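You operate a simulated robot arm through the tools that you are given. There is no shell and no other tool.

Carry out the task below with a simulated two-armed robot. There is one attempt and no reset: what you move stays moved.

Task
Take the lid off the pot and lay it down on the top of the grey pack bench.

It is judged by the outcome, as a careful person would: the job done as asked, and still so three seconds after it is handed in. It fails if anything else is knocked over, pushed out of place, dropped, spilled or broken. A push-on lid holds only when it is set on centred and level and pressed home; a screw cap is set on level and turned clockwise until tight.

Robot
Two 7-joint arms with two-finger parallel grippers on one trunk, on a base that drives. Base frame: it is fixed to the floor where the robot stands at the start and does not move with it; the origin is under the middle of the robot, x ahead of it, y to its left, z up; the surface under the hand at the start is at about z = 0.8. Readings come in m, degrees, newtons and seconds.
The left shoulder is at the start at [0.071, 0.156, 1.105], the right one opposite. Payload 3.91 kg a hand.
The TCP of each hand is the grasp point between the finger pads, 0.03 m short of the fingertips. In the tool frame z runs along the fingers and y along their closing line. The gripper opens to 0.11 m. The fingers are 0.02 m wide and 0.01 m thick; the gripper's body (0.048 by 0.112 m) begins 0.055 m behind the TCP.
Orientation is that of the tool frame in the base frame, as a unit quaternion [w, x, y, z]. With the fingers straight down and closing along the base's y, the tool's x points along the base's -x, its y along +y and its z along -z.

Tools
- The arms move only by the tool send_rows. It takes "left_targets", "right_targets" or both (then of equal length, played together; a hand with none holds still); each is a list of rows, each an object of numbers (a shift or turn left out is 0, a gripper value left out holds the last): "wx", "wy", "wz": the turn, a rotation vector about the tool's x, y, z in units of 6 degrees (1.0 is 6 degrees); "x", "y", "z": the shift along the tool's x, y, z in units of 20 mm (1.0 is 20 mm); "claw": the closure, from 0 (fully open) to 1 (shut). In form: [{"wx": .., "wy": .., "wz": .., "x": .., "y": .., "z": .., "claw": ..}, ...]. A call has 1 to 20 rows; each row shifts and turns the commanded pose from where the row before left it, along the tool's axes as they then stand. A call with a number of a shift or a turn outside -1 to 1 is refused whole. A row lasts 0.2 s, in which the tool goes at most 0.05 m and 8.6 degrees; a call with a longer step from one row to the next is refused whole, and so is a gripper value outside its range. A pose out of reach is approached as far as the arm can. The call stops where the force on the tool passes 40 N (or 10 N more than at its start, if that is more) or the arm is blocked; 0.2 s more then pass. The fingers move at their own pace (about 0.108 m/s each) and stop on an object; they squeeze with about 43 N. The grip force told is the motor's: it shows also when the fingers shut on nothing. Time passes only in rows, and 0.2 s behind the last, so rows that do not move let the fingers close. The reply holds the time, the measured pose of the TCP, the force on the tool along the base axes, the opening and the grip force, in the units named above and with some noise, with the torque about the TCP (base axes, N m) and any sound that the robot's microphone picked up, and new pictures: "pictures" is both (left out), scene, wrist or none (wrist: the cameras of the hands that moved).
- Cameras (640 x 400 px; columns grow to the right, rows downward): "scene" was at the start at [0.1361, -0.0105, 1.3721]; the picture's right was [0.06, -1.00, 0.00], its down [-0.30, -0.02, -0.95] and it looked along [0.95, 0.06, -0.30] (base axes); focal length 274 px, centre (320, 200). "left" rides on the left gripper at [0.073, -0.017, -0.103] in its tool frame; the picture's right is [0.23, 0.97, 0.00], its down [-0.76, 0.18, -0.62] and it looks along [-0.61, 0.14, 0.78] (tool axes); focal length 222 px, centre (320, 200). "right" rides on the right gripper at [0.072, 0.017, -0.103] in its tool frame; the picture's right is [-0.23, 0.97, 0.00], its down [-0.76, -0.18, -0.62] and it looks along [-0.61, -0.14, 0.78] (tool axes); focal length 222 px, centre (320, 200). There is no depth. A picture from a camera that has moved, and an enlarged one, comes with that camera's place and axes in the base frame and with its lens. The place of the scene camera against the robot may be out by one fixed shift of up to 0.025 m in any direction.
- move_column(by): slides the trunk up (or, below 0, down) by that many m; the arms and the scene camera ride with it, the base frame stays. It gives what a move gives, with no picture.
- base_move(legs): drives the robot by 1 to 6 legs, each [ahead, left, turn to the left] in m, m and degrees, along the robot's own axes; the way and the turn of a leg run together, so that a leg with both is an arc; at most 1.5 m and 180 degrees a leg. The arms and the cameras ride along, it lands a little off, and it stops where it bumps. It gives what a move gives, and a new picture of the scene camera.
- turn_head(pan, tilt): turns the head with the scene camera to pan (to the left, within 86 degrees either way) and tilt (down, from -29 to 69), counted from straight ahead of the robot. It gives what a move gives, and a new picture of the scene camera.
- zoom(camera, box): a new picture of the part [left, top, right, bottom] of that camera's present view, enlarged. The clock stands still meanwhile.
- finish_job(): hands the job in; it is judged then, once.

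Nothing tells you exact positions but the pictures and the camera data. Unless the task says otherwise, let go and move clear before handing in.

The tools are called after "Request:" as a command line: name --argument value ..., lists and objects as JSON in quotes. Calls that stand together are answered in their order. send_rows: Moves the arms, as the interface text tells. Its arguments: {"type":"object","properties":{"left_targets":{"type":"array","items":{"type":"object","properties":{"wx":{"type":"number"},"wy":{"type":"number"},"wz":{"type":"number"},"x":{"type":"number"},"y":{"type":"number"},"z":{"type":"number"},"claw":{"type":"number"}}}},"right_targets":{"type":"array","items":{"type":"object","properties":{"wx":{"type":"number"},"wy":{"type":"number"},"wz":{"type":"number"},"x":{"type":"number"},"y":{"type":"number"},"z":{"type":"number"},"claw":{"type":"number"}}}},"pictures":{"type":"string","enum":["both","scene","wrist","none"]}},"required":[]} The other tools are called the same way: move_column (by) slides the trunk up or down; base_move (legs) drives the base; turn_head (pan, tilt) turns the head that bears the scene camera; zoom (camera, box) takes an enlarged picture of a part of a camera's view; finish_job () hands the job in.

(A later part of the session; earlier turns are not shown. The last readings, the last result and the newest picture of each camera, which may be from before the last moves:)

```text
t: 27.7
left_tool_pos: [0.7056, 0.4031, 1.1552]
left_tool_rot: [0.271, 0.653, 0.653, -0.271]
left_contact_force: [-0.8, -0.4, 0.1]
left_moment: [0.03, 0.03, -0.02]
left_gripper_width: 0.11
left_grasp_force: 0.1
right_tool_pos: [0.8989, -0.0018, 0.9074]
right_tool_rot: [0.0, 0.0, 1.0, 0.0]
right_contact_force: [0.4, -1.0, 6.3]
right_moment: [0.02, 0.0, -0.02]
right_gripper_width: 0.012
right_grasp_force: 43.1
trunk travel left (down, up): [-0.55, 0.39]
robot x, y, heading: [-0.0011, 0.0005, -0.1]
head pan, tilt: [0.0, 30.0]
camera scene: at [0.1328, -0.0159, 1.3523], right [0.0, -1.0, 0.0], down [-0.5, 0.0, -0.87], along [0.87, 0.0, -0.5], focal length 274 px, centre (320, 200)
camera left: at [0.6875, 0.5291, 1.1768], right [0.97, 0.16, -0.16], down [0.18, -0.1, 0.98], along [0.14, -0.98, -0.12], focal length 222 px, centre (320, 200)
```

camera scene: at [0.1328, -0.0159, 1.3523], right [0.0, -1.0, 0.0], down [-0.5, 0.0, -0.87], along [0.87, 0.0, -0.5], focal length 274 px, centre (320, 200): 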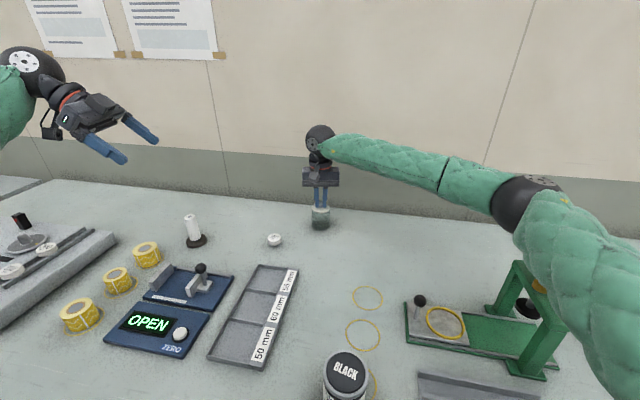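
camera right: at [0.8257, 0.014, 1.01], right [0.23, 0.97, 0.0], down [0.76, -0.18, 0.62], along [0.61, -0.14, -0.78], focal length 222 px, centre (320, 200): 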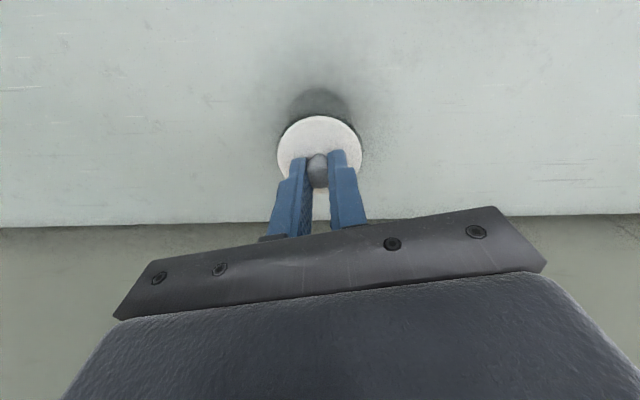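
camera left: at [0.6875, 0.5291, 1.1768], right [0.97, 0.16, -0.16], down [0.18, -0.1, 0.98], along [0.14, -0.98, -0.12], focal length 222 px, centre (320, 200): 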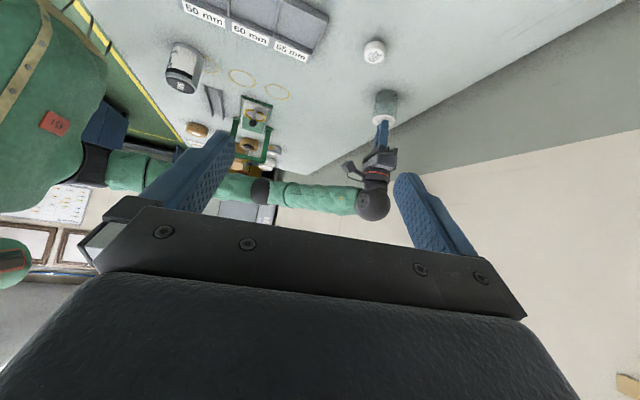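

The hand turned freely, but the clearance sums say a flatter 38° tilt would leave more room between the two grippers while the wrist camera still clears the bench. I'll tilt 7° further and move to a staging point 0.25 m back along the approach line.

Request:
send_rows --left_targets '[{"wy": -0.585}, {"wy": -0.585}, {"x": -0.014, "y": 0.691, "z": 0.934}, {"x": -0.014, "y": 0.691, "z": 0.934}, {"x": -0.014, "y": 0.691, "z": 0.934}, {"x": -0.014, "y": 0.691, "z": 0.934}, {"x": -0.014, "y": 0.691, "z": 0.934}, {"x": -0.014, "y": 0.691, "z": 0.934}, {"x": -0.014, "y": 0.691, "z": 0.934}, {"x": -0.014, "y": 0.691, "z": 0.934}, {"x": -0.014, "y": 0.691, "z": 0.934}, {"x": -0.014, "y": 0.691, "z": 0.934}, {"x": -0.014, "y": 0.691, "z": 0.934}, {"x": -0.014, "y": 0.691, "z": 0.934}, {"x": -0.014, "y": 0.691, "z": 0.934}, {"x": -0.014, "y": 0.691, "z": 0.934}, {}, {}]'

Request:
zoom --camera "scene" --box '[190, 100, 390, 250]'

Request:
zoom --camera "left" --box '[220, 60, 460, 220]'

```text
t: 31.7
left_tool_pos: [0.8911, 0.2128, 1.0183]
left_tool_rot: [0.315, 0.633, 0.644, -0.292]
left_contact_force: [0.0, -0.1, -0.7]
left_moment: [-0.01, 0.01, 0.01]
left_gripper_width: 0.1098
left_grasp_force: 0.1
right_tool_pos: [0.892, -0.0009, 0.9105]
right_tool_rot: [0.004, -0.004, 1.0, 0.004]
right_contact_force: [1.0, -0.5, -1.3]
right_moment: [0.04, 0.04, 0.01]
right_gripper_width: 0.0122
right_grasp_force: 42.9
trunk travel left (down, up): [-0.55, 0.39]
robot x, y, heading: [-0.0003, -0.0009, 0.8]
head pan, tilt: [0.0, 30.0]
stopped in row 18 (left hand): the arm was blocked; the commanded pose is now the measured one
camera scene: at [0.1228, -0.0246, 1.3524], right [0.01, -1.0, -0.01], down [-0.49, 0.0, -0.87], along [0.87, 0.01, -0.49], focal length 274 px, centre (320, 200)
camera left: at [0.87, 0.339, 1.0266], right [0.97, 0.17, -0.15], down [0.15, 0.01, 0.99], along [0.17, -0.99, -0.02], focal length 222 px, centre (320, 200)
```

scene: 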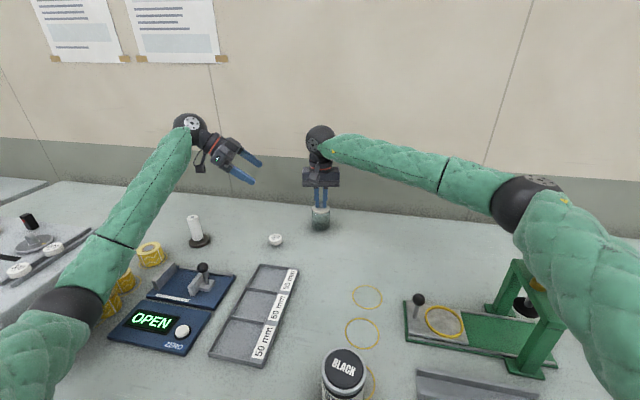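
left: 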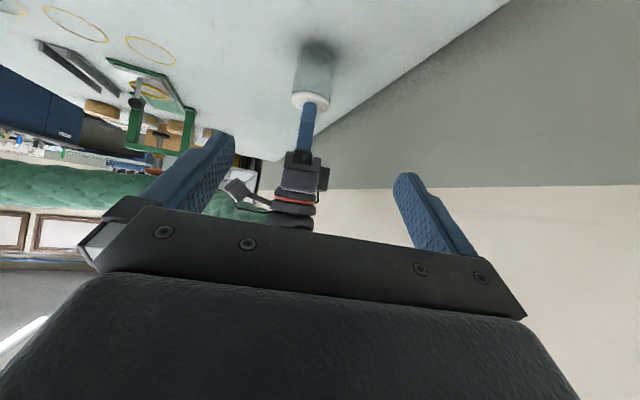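

```text
2.67 times, centred on (290, 175) of scene
camera zoom: at [0.1228, -0.0246, 1.3524], right [0.01, -1.0, -0.01], down [-0.49, 0.0, -0.87], along [0.87, 0.01, -0.49], focal length 732 px, centre (400, 267)
```

zoom: 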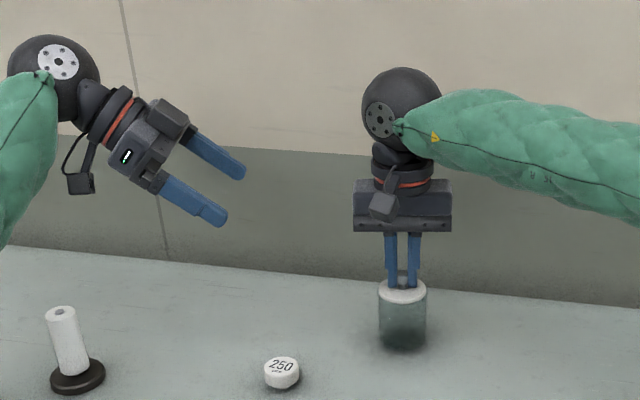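

```text
2.50 times, centred on (340, 140) of left
camera zoom: at [0.87, 0.339, 1.0266], right [0.97, 0.17, -0.15], down [0.15, 0.01, 0.99], along [0.17, -0.99, -0.02], focal length 555 px, centre (270, 350)
```

zoom: 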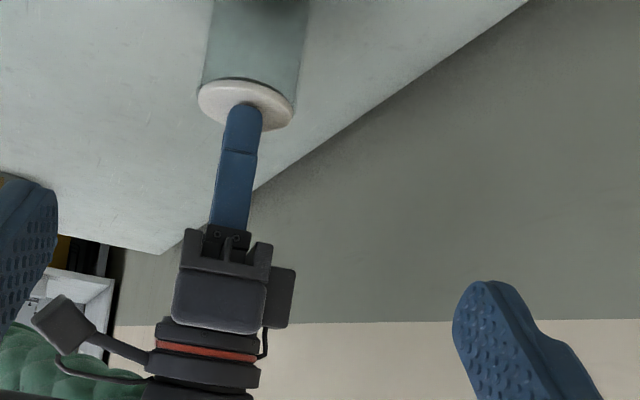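

The left arm was blocked short of the goal and the robot was nudged slightly (camera shifted about 1 cm, right hand too), so some part of the left arm – probably the elbow – is touching something. I'll look at the elbow before moving.

Request:
zoom --camera "scene" --box '[0, 180, 240, 400]'

Request:
zoom --camera "scene" --box '[280, 180, 360, 240]'

Request:
turn_head --pan 45 --tilt 40

```text
1.82 times, centred on (120, 290) of scene
camera zoom: at [0.1228, -0.0246, 1.3524], right [0.01, -1.0, -0.01], down [-0.49, 0.0, -0.87], along [0.87, 0.01, -0.49], focal length 499 px, centre (684, 36)
```

zoom: 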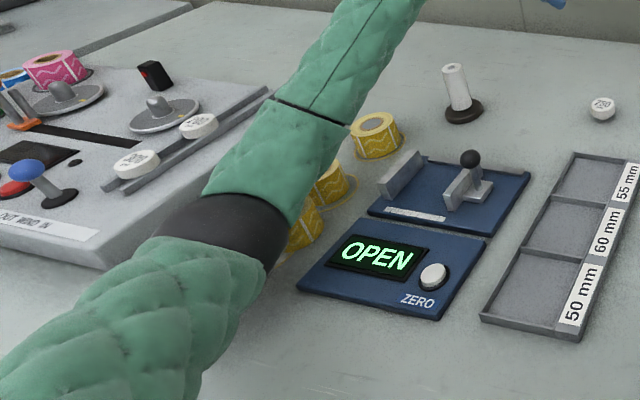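

```text
6.67 times, centred on (320, 210) of scene
camera zoom: at [0.1228, -0.0246, 1.3524], right [0.01, -1.0, -0.01], down [-0.49, 0.0, -0.87], along [0.87, 0.01, -0.49], focal length 1829 px, centre (320, 133)
```

zoom: 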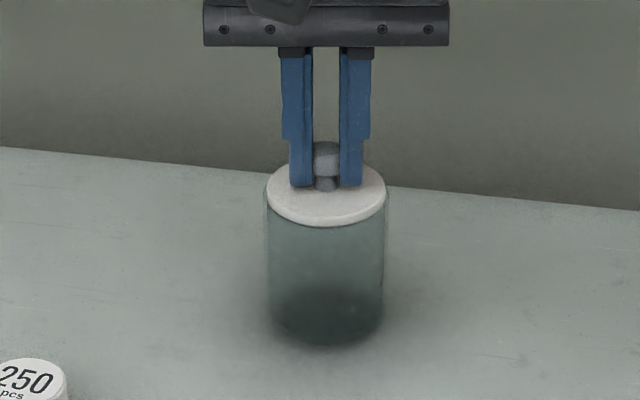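

```text
t: 32.8
left_tool_pos: [0.8903, 0.2105, 1.0194]
left_tool_rot: [0.317, 0.634, 0.642, -0.293]
left_contact_force: [0.4, 0.4, 0.2]
left_moment: [-0.03, -0.02, 0.02]
left_gripper_width: 0.11
left_grasp_force: 0.1
right_tool_pos: [0.8907, 0.0005, 0.9158]
right_tool_rot: [0.005, -0.003, 1.0, 0.002]
right_contact_force: [-0.8, 0.0, -0.5]
right_moment: [-0.01, -0.03, -0.03]
right_gripper_width: 0.0121
right_grasp_force: 43.0
trunk travel left (down, up): [-0.55, 0.39]
robot x, y, heading: [0.001, 0.0021, 0.5]
head pan, tilt: [45.0, 40.0]
camera scene: at [0.0896, 0.039, 1.3387], right [0.71, -0.7, 0.0], down [-0.44, -0.45, -0.77], along [0.54, 0.55, -0.63], focal length 274 px, centre (320, 200)
```

scene: 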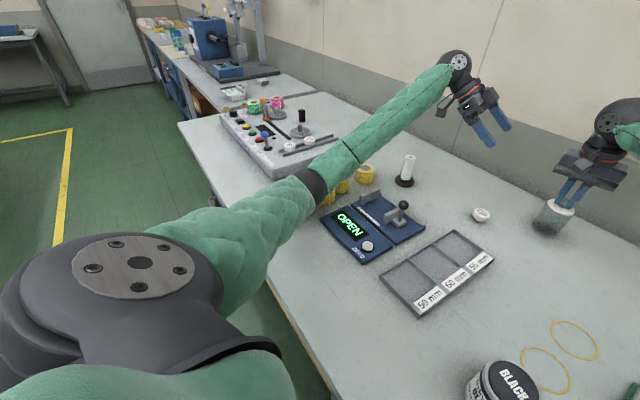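

The pot now hangs a few millimetres off the bench because the robot itself has leaned back slightly, so the left arm must be bearing on something. I'll look down along the left arm to find the contact before backing off.

Request:
turn_head --pan 50 --tilt 65

Request:
zoom --camera "left" --box '[0, 0, 320, 200]'

Request:
zoom --camera "right" --box '[240, 80, 420, 200]'

```text
t: 33.7
left_tool_pos: [0.8895, 0.2101, 1.019]
left_tool_rot: [0.316, 0.634, 0.642, -0.293]
left_contact_force: [-0.9, 0.7, 0.6]
left_moment: [-0.01, 0.01, 0.01]
left_gripper_width: 0.1098
left_grasp_force: 0.0
right_tool_pos: [0.8904, 0.0003, 0.9163]
right_tool_rot: [0.005, -0.004, 1.0, 0.002]
right_contact_force: [-0.4, -0.1, -0.7]
right_moment: [-0.02, 0.01, -0.01]
right_gripper_width: 0.0122
right_grasp_force: 42.8
trunk travel left (down, up): [-0.55, 0.39]
robot x, y, heading: [0.0008, 0.0011, 0.5]
head pan, tilt: [50.0, 65.0]
camera scene: at [0.0689, 0.0254, 1.3061], right [0.77, -0.64, 0.0], down [-0.57, -0.7, -0.43], along [0.28, 0.33, -0.9], focal length 274 px, centre (320, 200)
```

scene: 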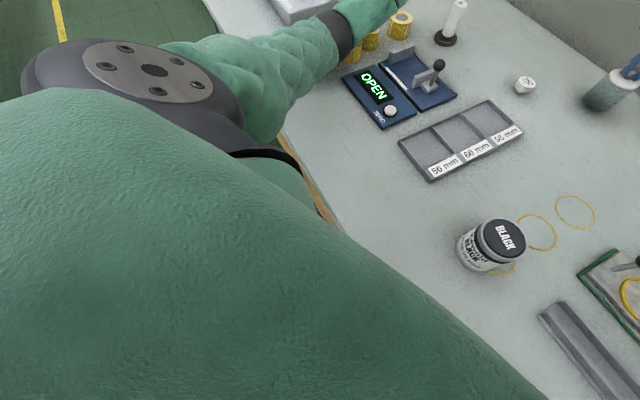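

```text
2.00 times, centred on (160, 100) of left
camera zoom: at [0.8691, 0.3376, 1.0278], right [0.97, 0.17, -0.15], down [0.15, 0.01, 0.99], along [0.17, -0.99, -0.01], focal length 444 px, centre (640, 400)
```

zoom: 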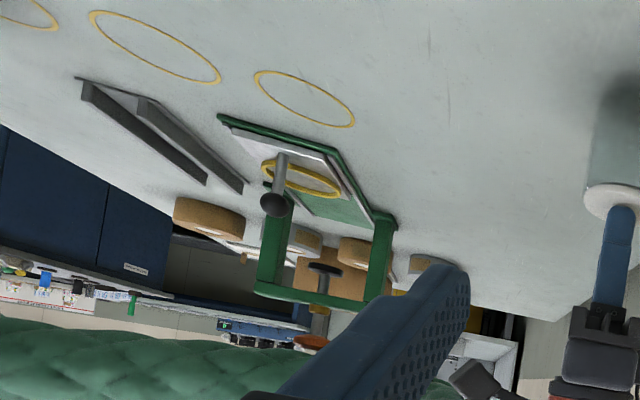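

```text
3.33 times, centred on (330, 140) of right
camera zoom: at [0.8162, 0.0155, 1.018], right [0.22, 0.98, 0.01], down [0.76, -0.18, 0.63], along [0.62, -0.13, -0.78], focal length 740 px, centre (287, 400)
```

zoom: 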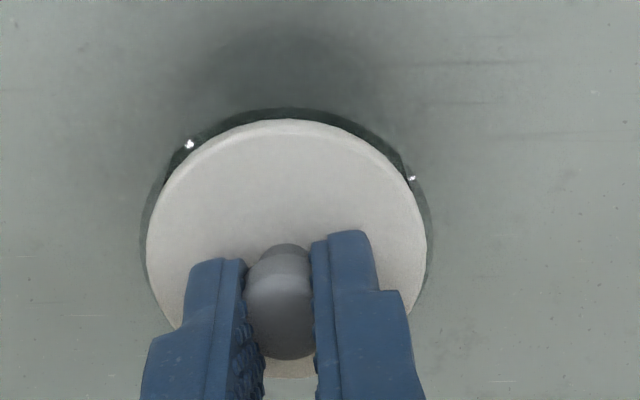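

I'll zoom on the elbow and yellow tapes to see whether the elbow is touching one of them.

Request:
zoom --camera "scene" --box '[280, 0, 480, 125]'

```text
3.20 times, centred on (380, 62) of scene
camera zoom: at [0.0689, 0.0254, 1.3061], right [0.77, -0.64, 0.0], down [-0.57, -0.7, -0.43], along [0.28, 0.33, -0.9], focal length 878 px, centre (128, 640)
```

zoom: 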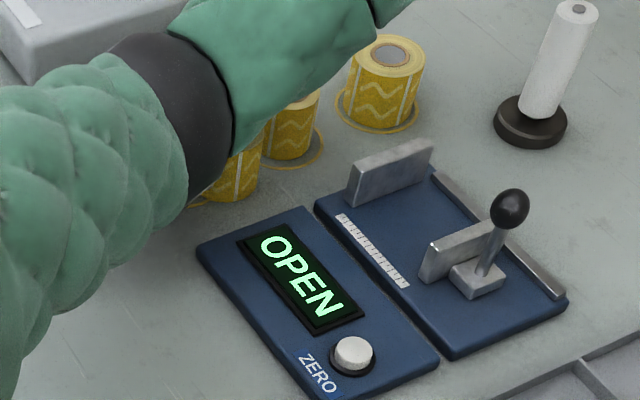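

Nothing is visibly knocked, but the elbow hangs very low beside the tapes. I'll back the left arm out along the way it came, and check that the lean goes away and the pot settles again.

Request:
send_rows --left_targets '[{"y": -0.4, "z": -0.6}, {"y": -0.4, "z": -0.6}, {"y": -0.4, "z": -0.6}, {"y": -0.4, "z": -0.6}, {"y": -0.4, "z": -0.6}, {"y": -0.4, "z": -0.6}, {}]'

Request:
zoom --camera "scene" --box '[280, 0, 480, 125]'

```text
t: 35.5
left_tool_pos: [0.8522, 0.2434, 1.0667]
left_tool_rot: [0.314, 0.642, 0.633, -0.297]
left_contact_force: [-0.9, 0.4, 1.4]
left_moment: [-0.02, 0.0, 0.0]
left_gripper_width: 0.1099
left_grasp_force: 0.0
right_tool_pos: [0.8954, -0.0201, 0.9123]
right_tool_rot: [0.004, 0.006, 1.0, 0.005]
right_contact_force: [-0.1, -0.7, -1.0]
right_moment: [0.01, -0.04, -0.02]
right_gripper_width: 0.0121
right_grasp_force: 42.9
trunk travel left (down, up): [-0.55, 0.39]
robot x, y, heading: [0.0017, -0.0002, -0.8]
head pan, tilt: [50.0, 65.0]
stopped in row 7 (left hand): the arm was blocked; the commanded pose is now the measured one
camera scene: at [0.0765, 0.0205, 1.3051], right [0.76, -0.65, 0.0], down [-0.59, -0.68, -0.43], along [0.28, 0.33, -0.9], focal length 274 px, centre (320, 200)
camera left: at [0.8342, 0.37, 1.0744], right [0.98, 0.14, -0.15], down [0.15, 0.01, 0.99], along [0.14, -0.99, -0.01], focal length 222 px, centre (320, 200)
```

scene: 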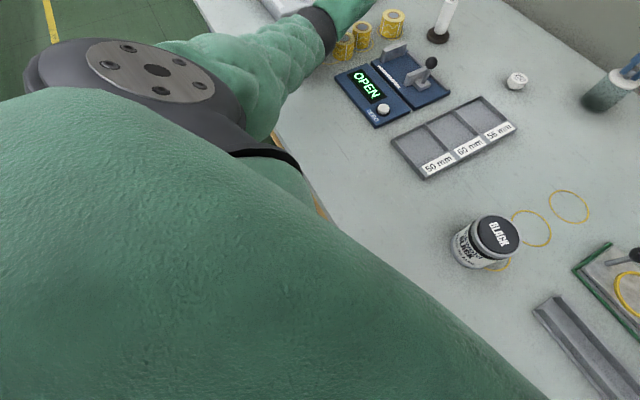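
left: 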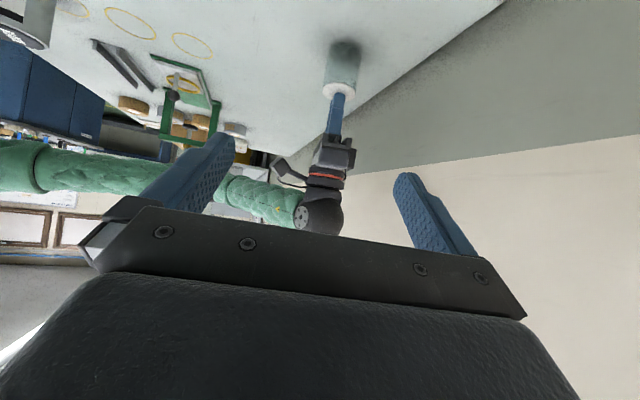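

```text
3.20 times, centred on (380, 62) of scene
camera zoom: at [0.0765, 0.0205, 1.3051], right [0.76, -0.65, 0.0], down [-0.59, -0.68, -0.43], along [0.28, 0.33, -0.9], focal length 878 px, centre (128, 640)
```

zoom: 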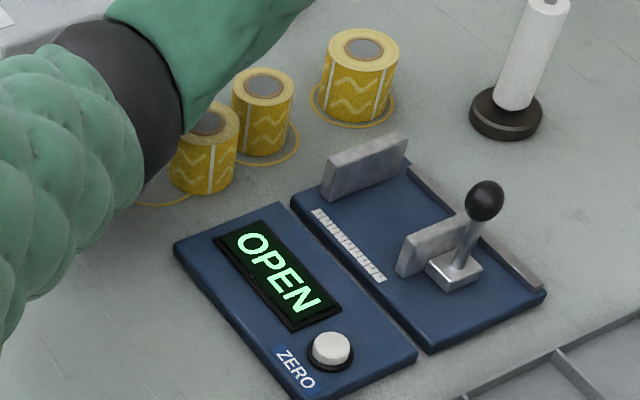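

The elbow is the culprit: it sank to bench height, it nudged the nearest yellow tape a few centimetres off its ring, and it is still jammed. The safest release is to raise the trunk straight up so the elbow lifts clear; the right hand keeps holding the pot meanwhile.

Request:
move_column --by 0.06

Request:
turn_head --pan 45 --tilt 40

```text
t: 36.5
left_tool_pos: [0.8597, 0.2528, 1.1112]
left_tool_rot: [0.312, 0.639, 0.634, -0.303]
left_contact_force: [0.3, -0.8, 0.1]
left_moment: [-0.02, 0.02, 0.0]
left_gripper_width: 0.1099
left_grasp_force: 0.1
right_tool_pos: [0.9019, -0.0112, 0.9646]
right_tool_rot: [-0.001, 0.006, 1.0, 0.0]
right_contact_force: [-1.0, 0.2, -0.8]
right_moment: [-0.02, 0.01, 0.01]
right_gripper_width: 0.0118
right_grasp_force: 42.6
trunk travel left (down, up): [-0.61, 0.33]
robot x, y, heading: [0.0029, 0.0015, -0.6]
head pan, tilt: [50.0, 65.0]
```

```text
t: 37.4
left_tool_pos: [0.8588, 0.2535, 1.1133]
left_tool_rot: [0.312, 0.64, 0.634, -0.303]
left_contact_force: [-0.2, -0.4, 0.8]
left_moment: [-0.02, 0.0, 0.01]
left_gripper_width: 0.11
left_grasp_force: 0.0
right_tool_pos: [0.9012, -0.0117, 0.9677]
right_tool_rot: [0.0, 0.006, 1.0, 0.0]
right_contact_force: [-0.4, -0.1, -0.5]
right_moment: [0.03, -0.02, 0.01]
right_gripper_width: 0.0117
right_grasp_force: 43.0
trunk travel left (down, up): [-0.61, 0.33]
robot x, y, heading: [-0.0023, 0.0019, -0.7]
head pan, tilt: [45.0, 40.0]
camera scene: at [0.1072, 0.044, 1.3967], right [0.7, -0.72, 0.0], down [-0.46, -0.45, -0.77], along [0.55, 0.53, -0.64], focal length 274 px, centre (320, 200)
```

scene: 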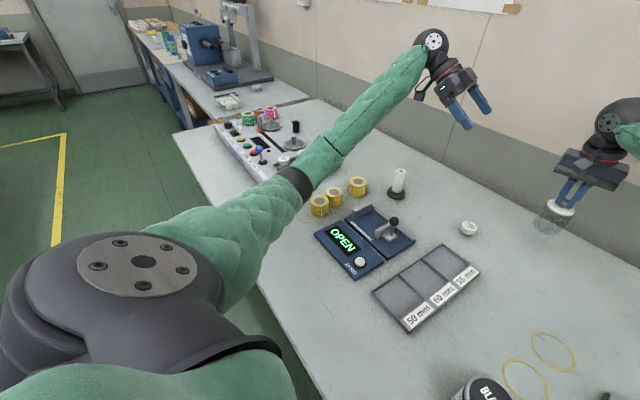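

The lean is gone, but the base has turned about −0.7°, so the pot hangs ~1 cm to the right. I'll lower the right arm to put the pot back at its original spot (TCP 0.899, −0.002, 0.907), going most of the way first.

Request:
send_rows --right_targets '[{"x": 0.135, "y": 0.46, "z": 0.4, "wz": -0.117}, {"z": 0.5}, {"z": 0.5}, {"z": 0.5}, {"z": 0.5}, {"z": 0.25}, {}, {}]'

Request:
zoom --camera "left" --box '[220, 0, 460, 150]'

```text
t: 39.2
left_tool_pos: [0.8584, 0.252, 1.1138]
left_tool_rot: [0.313, 0.639, 0.634, -0.303]
left_contact_force: [-0.6, -0.6, 0.5]
left_moment: [0.02, -0.01, -0.01]
left_gripper_width: 0.1101
left_grasp_force: 0.1
right_tool_pos: [0.9001, -0.0021, 0.9131]
right_tool_rot: [0.001, 0.001, 1.0, 0.0]
right_contact_force: [0.5, -0.1, 0.5]
right_moment: [-0.02, 0.01, 0.03]
right_gripper_width: 0.0154
right_grasp_force: 43.2
trunk travel left (down, up): [-0.61, 0.33]
robot x, y, heading: [0.0038, -0.0027, -0.7]
head pan, tilt: [45.0, 40.0]
camera scene: at [0.1071, 0.044, 1.3968], right [0.7, -0.72, 0.0], down [-0.46, -0.45, -0.77], along [0.55, 0.54, -0.64], focal length 274 px, centre (320, 200)
camera right: at [0.8265, 0.0138, 1.0157], right [0.23, 0.97, 0.0], down [0.76, -0.18, 0.62], along [0.61, -0.14, -0.78], focal length 222 px, centre (320, 200)
```

scene: 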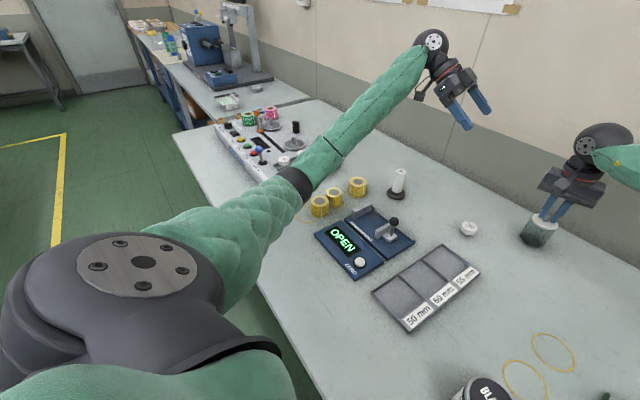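
right: 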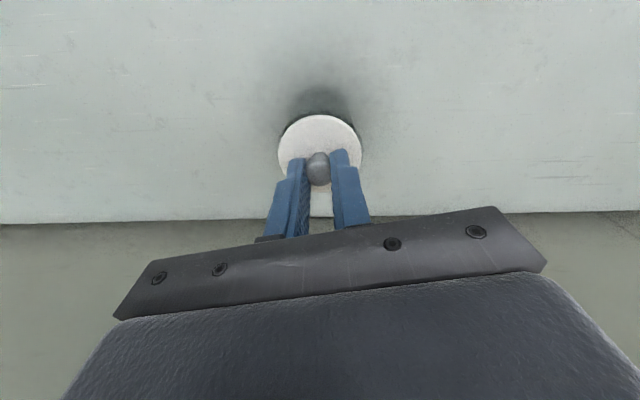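

```text
2.67 times, centred on (340, 75) of left
camera zoom: at [0.8411, 0.3795, 1.1206], right [0.98, 0.14, -0.16], down [0.16, 0.02, 0.99], along [0.14, -0.99, -0.01], focal length 592 px, centre (267, 533)
```

zoom: 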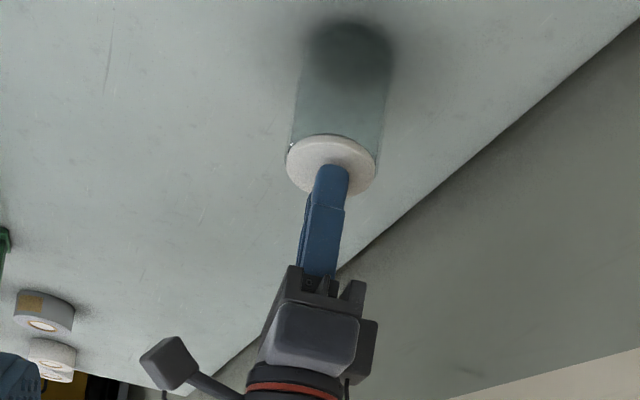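

The grip opening grew slightly (0.0118→0.0154), so the pot may have slid a little in the fingers or already touched down. Let me look at its base.

Request:
zoom --camera "scene" --box '[490, 130, 640, 260]'

Request:
zoom --camera "right" --box '[240, 80, 420, 200]'

Request:
zoom --camera "scene" --box '[270, 140, 430, 250]'

```text
3.08 times, centred on (565, 195) of scene
camera zoom: at [0.1071, 0.044, 1.3968], right [0.7, -0.72, 0.0], down [-0.46, -0.45, -0.77], along [0.55, 0.54, -0.64], focal length 844 px, centre (-434, 215)
```

zoom: 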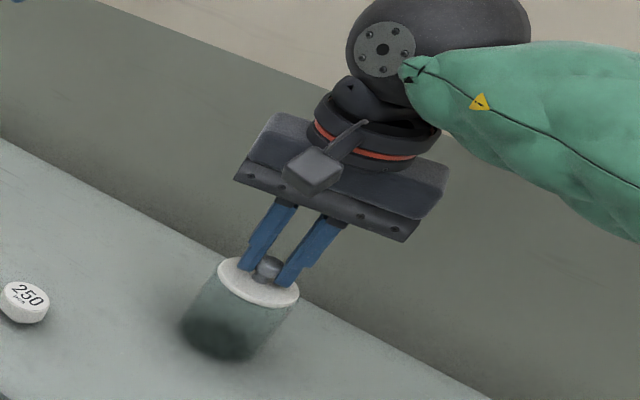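

```text
3.33 times, centred on (330, 140) of right
camera zoom: at [0.8265, 0.0138, 1.0157], right [0.23, 0.97, 0.0], down [0.76, -0.18, 0.62], along [0.61, -0.14, -0.78], focal length 740 px, centre (287, 400)
```

zoom: 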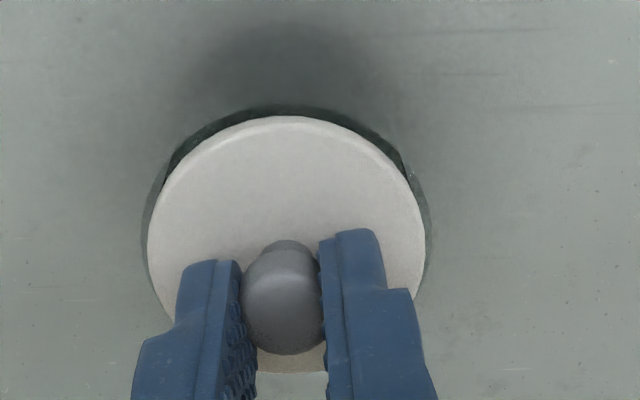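

```text
3.64 times, centred on (350, 195) of scene
camera zoom: at [0.1071, 0.044, 1.3968], right [0.7, -0.72, 0.0], down [-0.46, -0.45, -0.77], along [0.55, 0.54, -0.64], focal length 998 px, centre (211, 218)
```

zoom: 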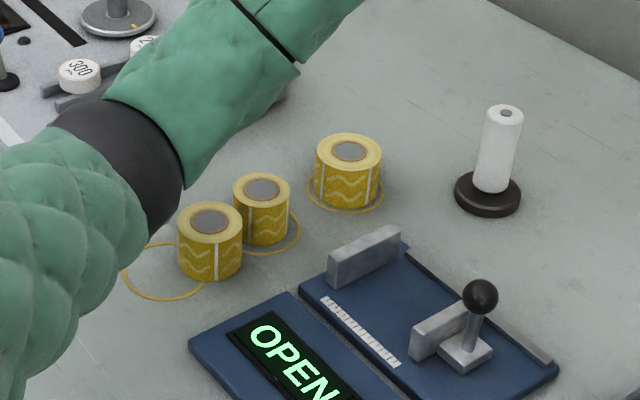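

Tapes 2 and 3 sit centred in their rings; only tape 1 is off its ring, and I'll put it back later. First I'll lower the pot in small steps until the bench bears it.

Request:
send_rows --right_targets '[{"z": 0.06}, {"z": 0.06}, {"z": 0.06}, {}]' --pictures "none"

```text
t: 40.2
left_tool_pos: [0.8588, 0.2523, 1.1134]
left_tool_rot: [0.313, 0.639, 0.634, -0.303]
left_contact_force: [-0.3, -0.9, 0.4]
left_moment: [-0.01, -0.01, -0.02]
left_gripper_width: 0.1101
left_grasp_force: 0.2
right_tool_pos: [0.8984, -0.0035, 0.9103]
right_tool_rot: [-0.001, 0.001, 1.0, 0.0]
right_contact_force: [0.3, 0.5, 2.8]
right_moment: [0.03, -0.04, 0.01]
right_gripper_width: 0.0156
right_grasp_force: 42.8
trunk travel left (down, up): [-0.61, 0.33]
robot x, y, heading: [0.0017, 0.0004, -0.7]
head pan, tilt: [45.0, 40.0]
```

The bench now bears the pot (about 3 N). I'll open the right hand and rise clear, then look at the pot.

Request:
send_rows --right_targets '[{"claw": 0.8}, {"claw": 0.65}, {"claw": 0.5}, {}, {"z": -0.5}, {"z": -1}, {"z": -1}, {"z": -1}, {"z": -1}, {"z": -1}, {"z": -1}]'

Request:
zoom --camera "right" --box '[240, 50, 420, 170]'

Request:
zoom --camera "scene" --box '[490, 130, 640, 260]'

```text
t: 42.6
left_tool_pos: [0.8598, 0.2532, 1.1145]
left_tool_rot: [0.313, 0.639, 0.634, -0.303]
left_contact_force: [0.7, -0.6, -0.9]
left_moment: [0.01, -0.02, -0.03]
left_gripper_width: 0.1099
left_grasp_force: 0.1
right_tool_pos: [0.8973, -0.0009, 1.0402]
right_tool_rot: [0.0, 0.0, 1.0, 0.0]
right_contact_force: [-0.6, -0.2, 0.4]
right_moment: [0.01, -0.02, -0.01]
right_gripper_width: 0.0551
right_grasp_force: 0.1
trunk travel left (down, up): [-0.61, 0.33]
robot x, y, heading: [0.0034, 0.0006, -0.8]
head pan, tilt: [45.0, 40.0]
camera scene: at [0.1065, 0.044, 1.3968], right [0.7, -0.72, 0.0], down [-0.46, -0.45, -0.77], along [0.55, 0.54, -0.64], focal length 274 px, centre (320, 200)
camera right: at [0.8253, 0.0146, 1.1425], right [0.23, 0.97, 0.0], down [0.76, -0.18, 0.62], along [0.61, -0.14, -0.78], focal length 222 px, centre (320, 200)
```

scene: 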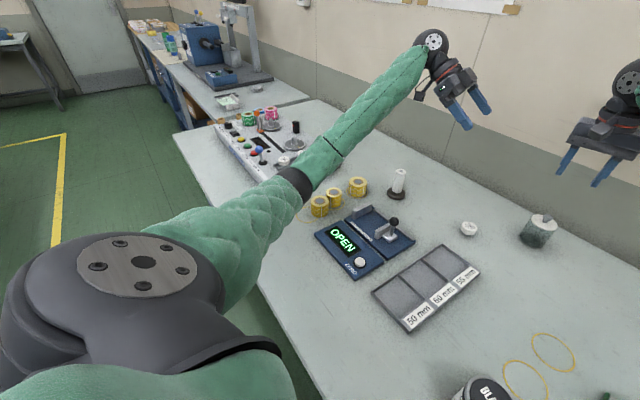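
right: 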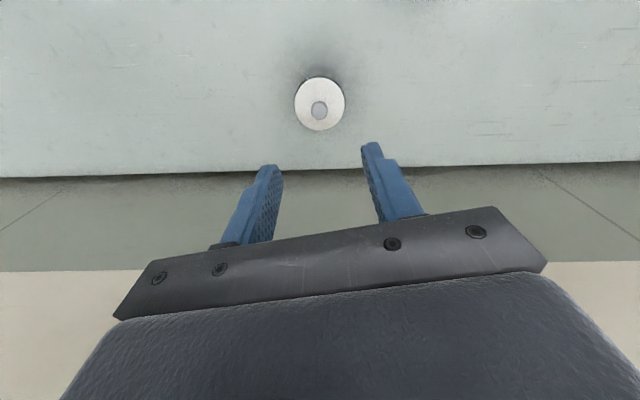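

```text
3.33 times, centred on (330, 110) of right
camera zoom: at [0.8253, 0.0146, 1.1425], right [0.23, 0.97, 0.0], down [0.76, -0.18, 0.62], along [0.61, -0.14, -0.78], focal length 740 px, centre (287, 500)
```

zoom: 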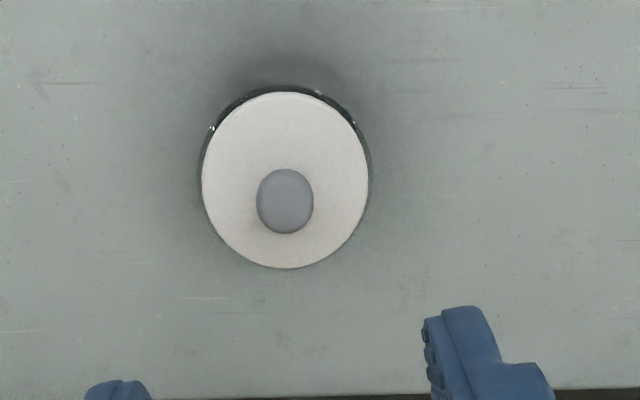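

```text
3.08 times, centred on (565, 195) of scene
camera zoom: at [0.1065, 0.044, 1.3968], right [0.7, -0.72, 0.0], down [-0.46, -0.45, -0.77], along [0.55, 0.54, -0.64], focal length 844 px, centre (-434, 215)
```

zoom: 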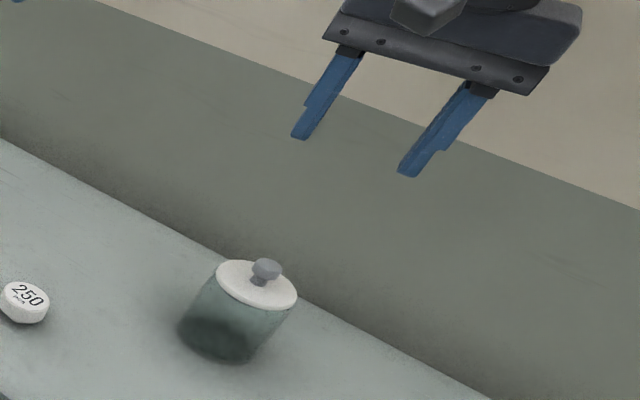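

The pot stands upright at its original spot (knob again at about 0.900, −0.002). Working with the trunk higher will keep the elbows well above the bench, so I'll raise it 0.24 m and then bring the left arm back out.

Request:
move_column --by 0.24

Request:
turn_head --pan 35 --tilt 45

```text
t: 45.1
left_tool_pos: [0.8605, 0.252, 1.3519]
left_tool_rot: [0.313, 0.639, 0.634, -0.303]
left_contact_force: [0.4, 0.1, -0.6]
left_moment: [-0.03, 0.0, 0.0]
left_gripper_width: 0.1099
left_grasp_force: 0.0
right_tool_pos: [0.8991, -0.0015, 1.2789]
right_tool_rot: [0.001, 0.0, 1.0, 0.0]
right_contact_force: [0.3, -0.1, -0.1]
right_moment: [0.01, -0.01, 0.02]
right_gripper_width: 0.0551
right_grasp_force: 0.0
trunk travel left (down, up): [-0.85, 0.09]
robot x, y, heading: [0.0024, 0.0014, -0.8]
head pan, tilt: [45.0, 40.0]
```

```text
t: 45.8
left_tool_pos: [0.8584, 0.2532, 1.3534]
left_tool_rot: [0.313, 0.639, 0.634, -0.303]
left_contact_force: [-0.2, 1.4, 0.8]
left_moment: [0.01, -0.02, 0.03]
left_gripper_width: 0.1101
left_grasp_force: 0.1
right_tool_pos: [0.8994, -0.0016, 1.2801]
right_tool_rot: [0.0, 0.0, 1.0, 0.0]
right_contact_force: [0.0, 0.9, 0.1]
right_moment: [-0.01, 0.01, -0.01]
right_gripper_width: 0.055
right_grasp_force: 0.0
trunk travel left (down, up): [-0.85, 0.09]
robot x, y, heading: [0.0023, -0.0012, -1.1]
head pan, tilt: [35.0, 45.0]
camera scene: at [0.1136, 0.0305, 1.6296], right [0.56, -0.83, 0.0], down [-0.58, -0.4, -0.71], along [0.58, 0.4, -0.71], focal length 274 px, centre (320, 200)
```

scene: 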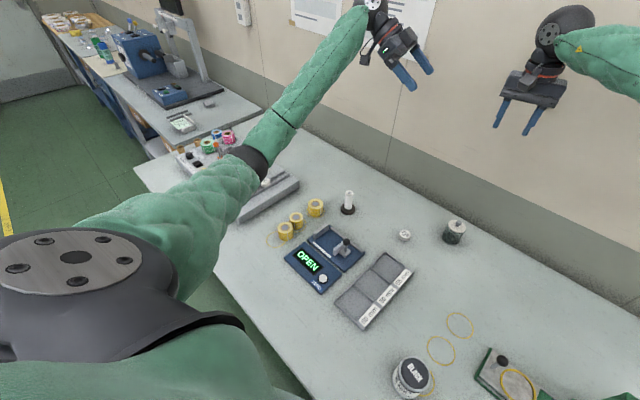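

Plenty of height now. I'll bring the left hand back out to the left and undo the tilt, then the yaw, watching the elbow.

Request:
send_rows --left_targets '[{"x": 0.574, "y": -0.956, "z": -0.75}, {"x": 0.574, "y": -0.956, "z": -0.75}, {"x": 0.574, "y": -0.956, "z": -0.75}, {"x": 0.574, "y": -0.956, "z": -0.75}, {"x": 0.574, "y": -0.956, "z": -0.75}, {"x": 0.574, "y": -0.956, "z": -0.75}, {"x": 0.574, "y": -0.956, "z": -0.75}, {"x": 0.574, "y": -0.956, "z": -0.75}, {"wy": 1}, {"wy": 1}, {"wy": 1}, {"wy": 1}, {"wy": 1}, {"wy": 1}, {"wy": 1}, {"wy": 1}, {"wy": 0.6}, {}]' --pictures "scene"

```text
t: 49.6
left_tool_pos: [0.7061, 0.4042, 1.3532]
left_tool_rot: [0.005, 0.707, 0.707, 0.005]
left_contact_force: [0.6, 0.5, 0.4]
left_moment: [-0.01, 0.0, 0.0]
left_gripper_width: 0.1102
left_grasp_force: 0.0
right_tool_pos: [0.8977, -0.0006, 1.2796]
right_tool_rot: [-0.001, 0.0, 1.0, 0.001]
right_contact_force: [0.3, -0.3, 0.6]
right_moment: [0.03, 0.02, -0.02]
right_gripper_width: 0.0548
right_grasp_force: 0.1
trunk travel left (down, up): [-0.85, 0.09]
robot x, y, heading: [0.0041, 0.0018, -1.0]
head pan, tilt: [35.0, 45.0]
camera scene: at [0.1134, 0.0309, 1.6295], right [0.56, -0.83, 0.0], down [-0.58, -0.4, -0.71], along [0.58, 0.4, -0.71], focal length 274 px, centre (320, 200)
```

scene: 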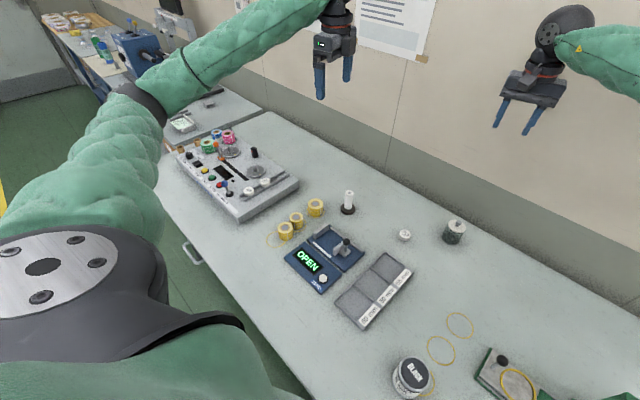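

The left elbow is high again and the hand points down. Now let me measure tape 1 and its ring precisely.

Request:
zoom --camera "scene" --box '[250, 180, 350, 260]'

Request:
zoom --camera "left" --box '[0, 0, 640, 400]'

```text
5.00 times, centred on (300, 220) of scene
camera zoom: at [0.1134, 0.0309, 1.6295], right [0.56, -0.83, 0.0], down [-0.58, -0.4, -0.71], along [0.58, 0.4, -0.71], focal length 1372 px, centre (420, 100)
```

zoom: 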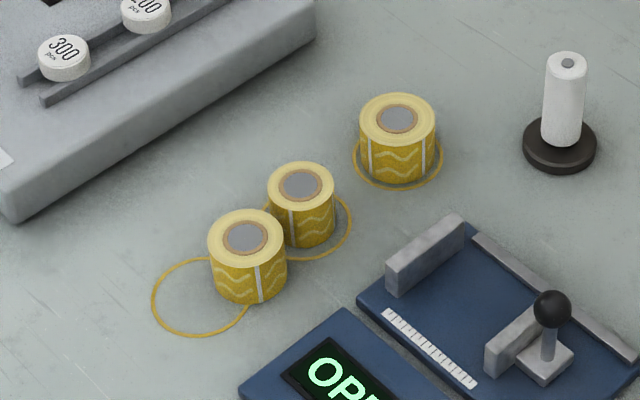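

```text
1.00 times, centred on (320, 200) of left (not enlarged: the box is as wide or as high as the picture)
camera zoom: at [0.6866, 0.4774, 1.4569], right [0.97, 0.23, 0.01], down [0.17, -0.76, 0.63], along [0.15, -0.61, -0.78], focal length 222 px, centre (320, 200)
```

zoom: 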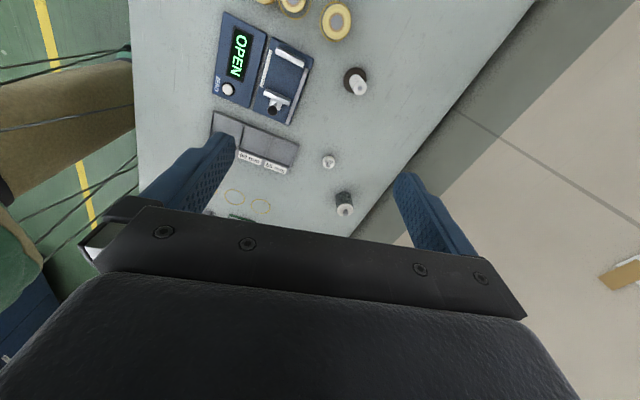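

Tape 1 stands about 4 cm off its ring's centre; the others are centred. I'll turn the left hand back to closing along y and bring it above tape 1 for accurate wrist-camera measurements.

Request:
send_rows --left_targets '[{"wz": -1}, {"wz": -1}, {"wz": -1}, {"wz": -1}, {"wz": -1}, {"wz": -1}, {"wz": -1}, {"wz": -1}, {"wz": -1}, {"wz": -1}, {"wz": -1}, {"wz": -1}, {"wz": -1}, {"wz": -1}, {"wz": -1}, {}]' --pictures "none"

Request:
send_rows --left_targets '[{"x": 0.85, "y": 0.58, "z": 0.5}, {"x": 0.85, "y": 0.58, "z": 0.5}, {"x": 0.85, "y": 0.58, "z": 0.5}, {"x": 0.85, "y": 0.58, "z": 0.5}, {"x": 0.85, "y": 0.58, "z": 0.5}, {"x": 0.85, "y": 0.58, "z": 0.5}, {"x": 0.85, "y": 0.58, "z": 0.5}, {"x": 0.85, "y": 0.58, "z": 0.5}, {"z": 1}, {"z": 1}, {"z": 1}, {"z": 1}, {"z": 1}, {"z": 1}, {"z": 1}, {"z": 1}, {"z": 1}, {}]'

Request:
zoom --camera "left" --box '[220, 40, 460, 190]'

```text
t: 53.0
left_tool_pos: [0.7058, 0.4042, 1.352]
left_tool_rot: [0.007, 0.0, 1.0, 0.0]
left_contact_force: [0.0, -0.1, 0.3]
left_moment: [0.0, 0.0, 0.0]
left_gripper_width: 0.1101
left_grasp_force: 0.0
right_tool_pos: [0.8974, -0.0014, 1.2795]
right_tool_rot: [0.0, 0.001, 1.0, 0.0]
right_contact_force: [-0.1, -0.4, 0.0]
right_moment: [0.01, -0.02, 0.01]
right_gripper_width: 0.0553
right_grasp_force: 0.0
trunk travel left (down, up): [-0.85, 0.09]
robot x, y, heading: [0.0055, -0.0025, -0.6]
head pan, tilt: [35.0, 45.0]
```

```text
t: 56.8
left_tool_pos: [0.5749, 0.4934, 1.0883]
left_tool_rot: [0.008, -0.001, 1.0, -0.001]
left_contact_force: [-0.1, 0.3, -0.4]
left_moment: [0.01, 0.01, -0.02]
left_gripper_width: 0.11
left_grasp_force: 0.2
right_tool_pos: [0.898, -0.0025, 1.2786]
right_tool_rot: [0.001, 0.0, 1.0, -0.001]
right_contact_force: [0.3, 0.8, -0.3]
right_moment: [0.01, 0.04, -0.01]
right_gripper_width: 0.0549
right_grasp_force: 0.2
trunk travel left (down, up): [-0.85, 0.09]
robot x, y, heading: [0.0044, -0.0, -0.7]
head pan, tilt: [35.0, 45.0]
camera scene: at [0.1131, 0.0305, 1.6296], right [0.56, -0.83, 0.0], down [-0.58, -0.4, -0.71], along [0.58, 0.4, -0.71], focal length 274 px, centre (320, 200)
camera left: at [0.4994, 0.4792, 1.1924], right [-0.23, 0.97, 0.0], down [0.75, 0.18, 0.63], along [0.62, 0.14, -0.77], focal length 222 px, centre (320, 200)
```

scene: 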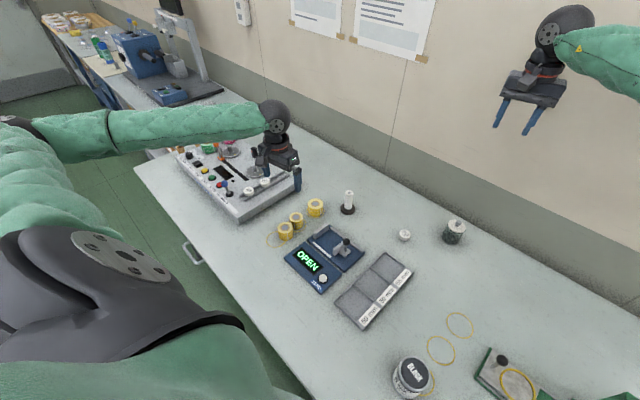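
left: 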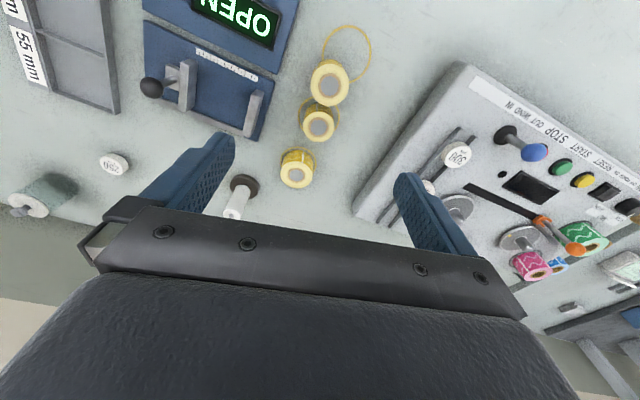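

```text
2.67 times, centred on (340, 115) of left
camera zoom: at [0.4994, 0.4792, 1.1924], right [-0.23, 0.97, 0.0], down [0.75, 0.18, 0.63], along [0.62, 0.14, -0.77], focal length 592 px, centre (267, 427)
```

zoom: 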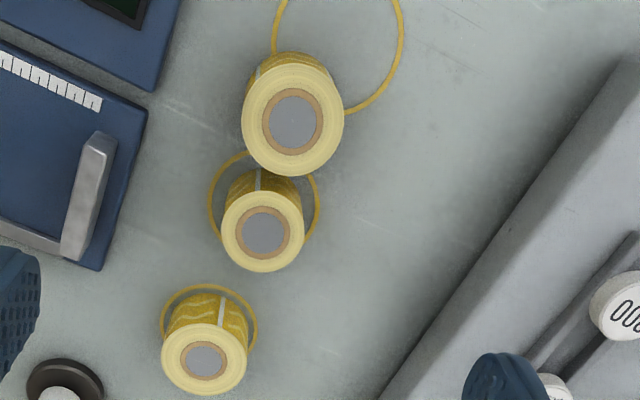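

The wrist view shows it clearly: rings evenly spaced at (0.533, 0.525), (0.635, 0.506), (0.738, 0.486), and tape 1 at about (0.570, 0.508). I'll lower the open left hand over tape 1, checking alignment partway.

Request:
send_rows --left_targets '[{"x": 0.225, "y": 0.73, "wy": 0.153, "claw": 0.27}, {"z": 1}, {"z": 1}, {"z": 1}, {"z": 1}, {"z": 1}, {"z": 1}, {"z": 1}, {"z": 1}, {"z": 0.4}, {}]'

Request:
zoom --camera "left" --box '[200, 40, 440, 190]'

```text
t: 59.2
left_tool_pos: [0.5688, 0.5096, 0.9226]
left_tool_rot: [0.0, 0.0, 1.0, -0.001]
left_contact_force: [-0.3, -1.1, -0.1]
left_moment: [-0.03, 0.01, -0.02]
left_gripper_width: 0.0804
left_grasp_force: 0.0
right_tool_pos: [0.898, -0.0013, 1.2792]
right_tool_rot: [0.0, 0.001, 1.0, 0.0]
right_contact_force: [0.0, 0.1, -0.4]
right_moment: [-0.01, 0.0, 0.0]
right_gripper_width: 0.0551
right_grasp_force: 0.1
trunk travel left (down, up): [-0.85, 0.09]
robot x, y, heading: [0.0085, -0.0007, -0.7]
head pan, tilt: [35.0, 45.0]
camera scene: at [0.1132, 0.0305, 1.6296], right [0.56, -0.83, 0.0], down [-0.58, -0.4, -0.71], along [0.58, 0.4, -0.71], focal length 274 px, centre (320, 200)
camera left: at [0.4957, 0.494, 1.0258], right [-0.23, 0.97, 0.0], down [0.76, 0.18, 0.62], along [0.61, 0.14, -0.78], focal length 222 px, centre (320, 200)
```

scene: 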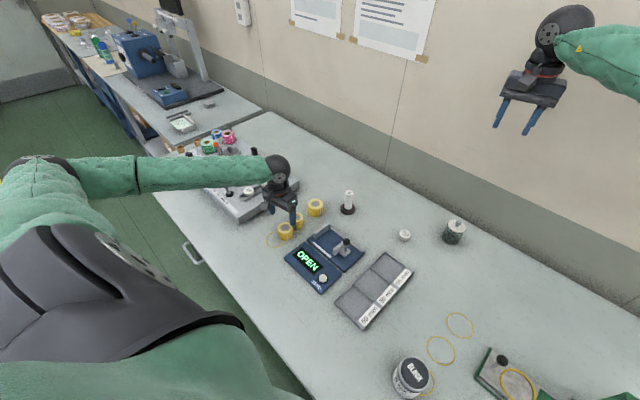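
left: 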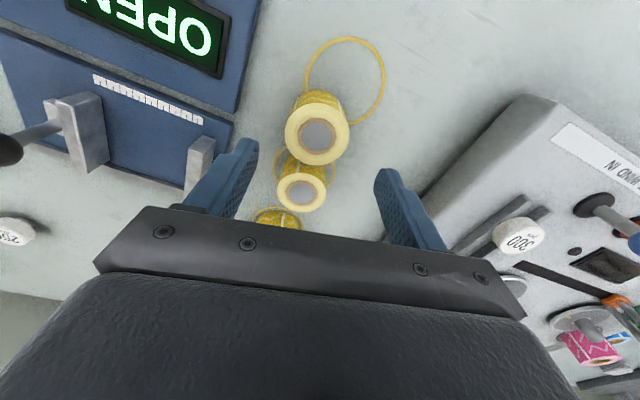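

```text
2.67 times, centred on (320, 115) of left
camera zoom: at [0.4957, 0.494, 1.0258], right [-0.23, 0.97, 0.0], down [0.76, 0.18, 0.62], along [0.61, 0.14, -0.78], focal length 592 px, centre (320, 427)
```

zoom: 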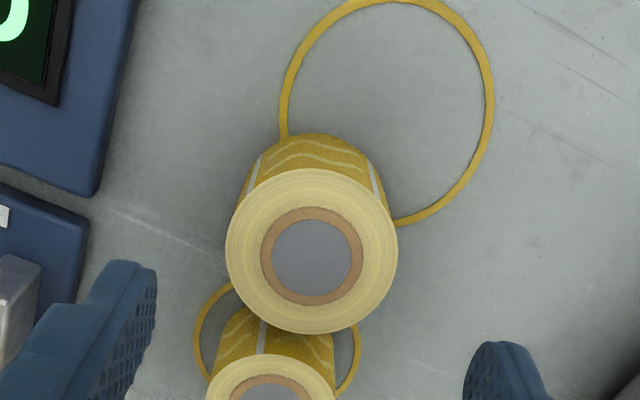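

Alignment is good: tape 1 at about (0.572, 0.508). I'll descend, grip it, and lift slightly.

Request:
send_rows --left_targets '[{"x": -0.15, "y": -0.06, "z": 0.7}, {"z": 1}, {"z": 1}, {"z": 0.8}, {"z": 0.65}, {}, {"claw": 0.4}, {"claw": 0.5}, {"claw": 1}, {}, {}]'

Request:
zoom --camera "left" --box '[200, 40, 440, 190]'

```text
t: 61.6
left_tool_pos: [0.5731, 0.5106, 0.8399]
left_tool_rot: [0.0, 0.0, 1.0, 0.0]
left_contact_force: [0.7, -0.5, 0.1]
left_moment: [0.0, 0.0, 0.02]
left_gripper_width: 0.0536
left_grasp_force: 43.0
right_tool_pos: [0.8988, -0.0011, 1.2789]
right_tool_rot: [0.0, 0.0, 1.0, -0.001]
right_contact_force: [0.3, 0.4, 0.4]
right_moment: [-0.05, -0.02, -0.01]
right_gripper_width: 0.0551
right_grasp_force: 0.1
trunk travel left (down, up): [-0.85, 0.09]
robot x, y, heading: [0.0067, 0.0007, -1.0]
head pan, tilt: [35.0, 45.0]
camera scene: at [0.1133, 0.0306, 1.6296], right [0.56, -0.83, 0.0], down [-0.58, -0.4, -0.71], along [0.58, 0.4, -0.71], focal length 274 px, centre (320, 200)
camera left: at [0.5, 0.4946, 0.9431], right [-0.23, 0.97, 0.0], down [0.76, 0.18, 0.62], along [0.61, 0.14, -0.78], focal length 222 px, centre (320, 200)
```

scene: 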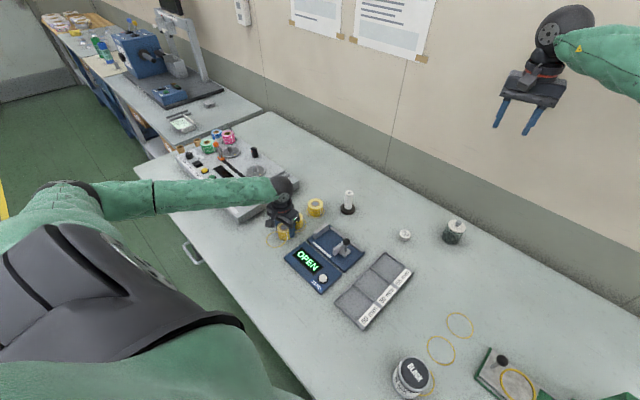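
left: 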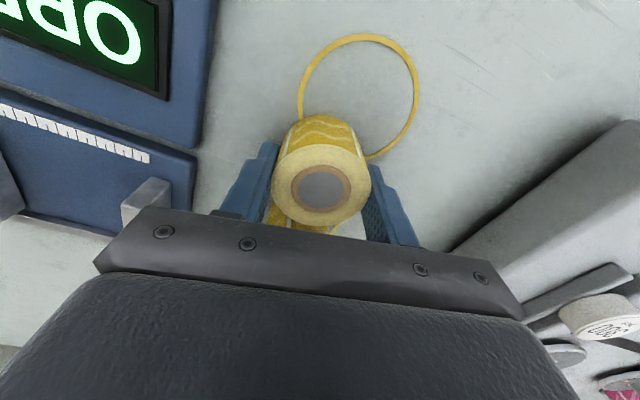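

```text
2.67 times, centred on (320, 115) of left
camera zoom: at [0.5, 0.4946, 0.9431], right [-0.23, 0.97, 0.0], down [0.76, 0.18, 0.62], along [0.61, 0.14, -0.78], focal length 592 px, centre (320, 427)
```

zoom: 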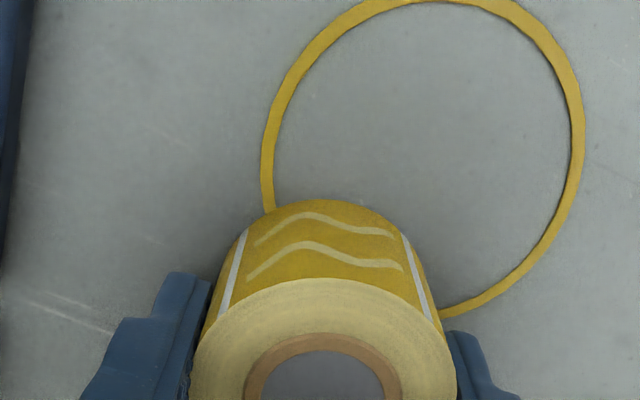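

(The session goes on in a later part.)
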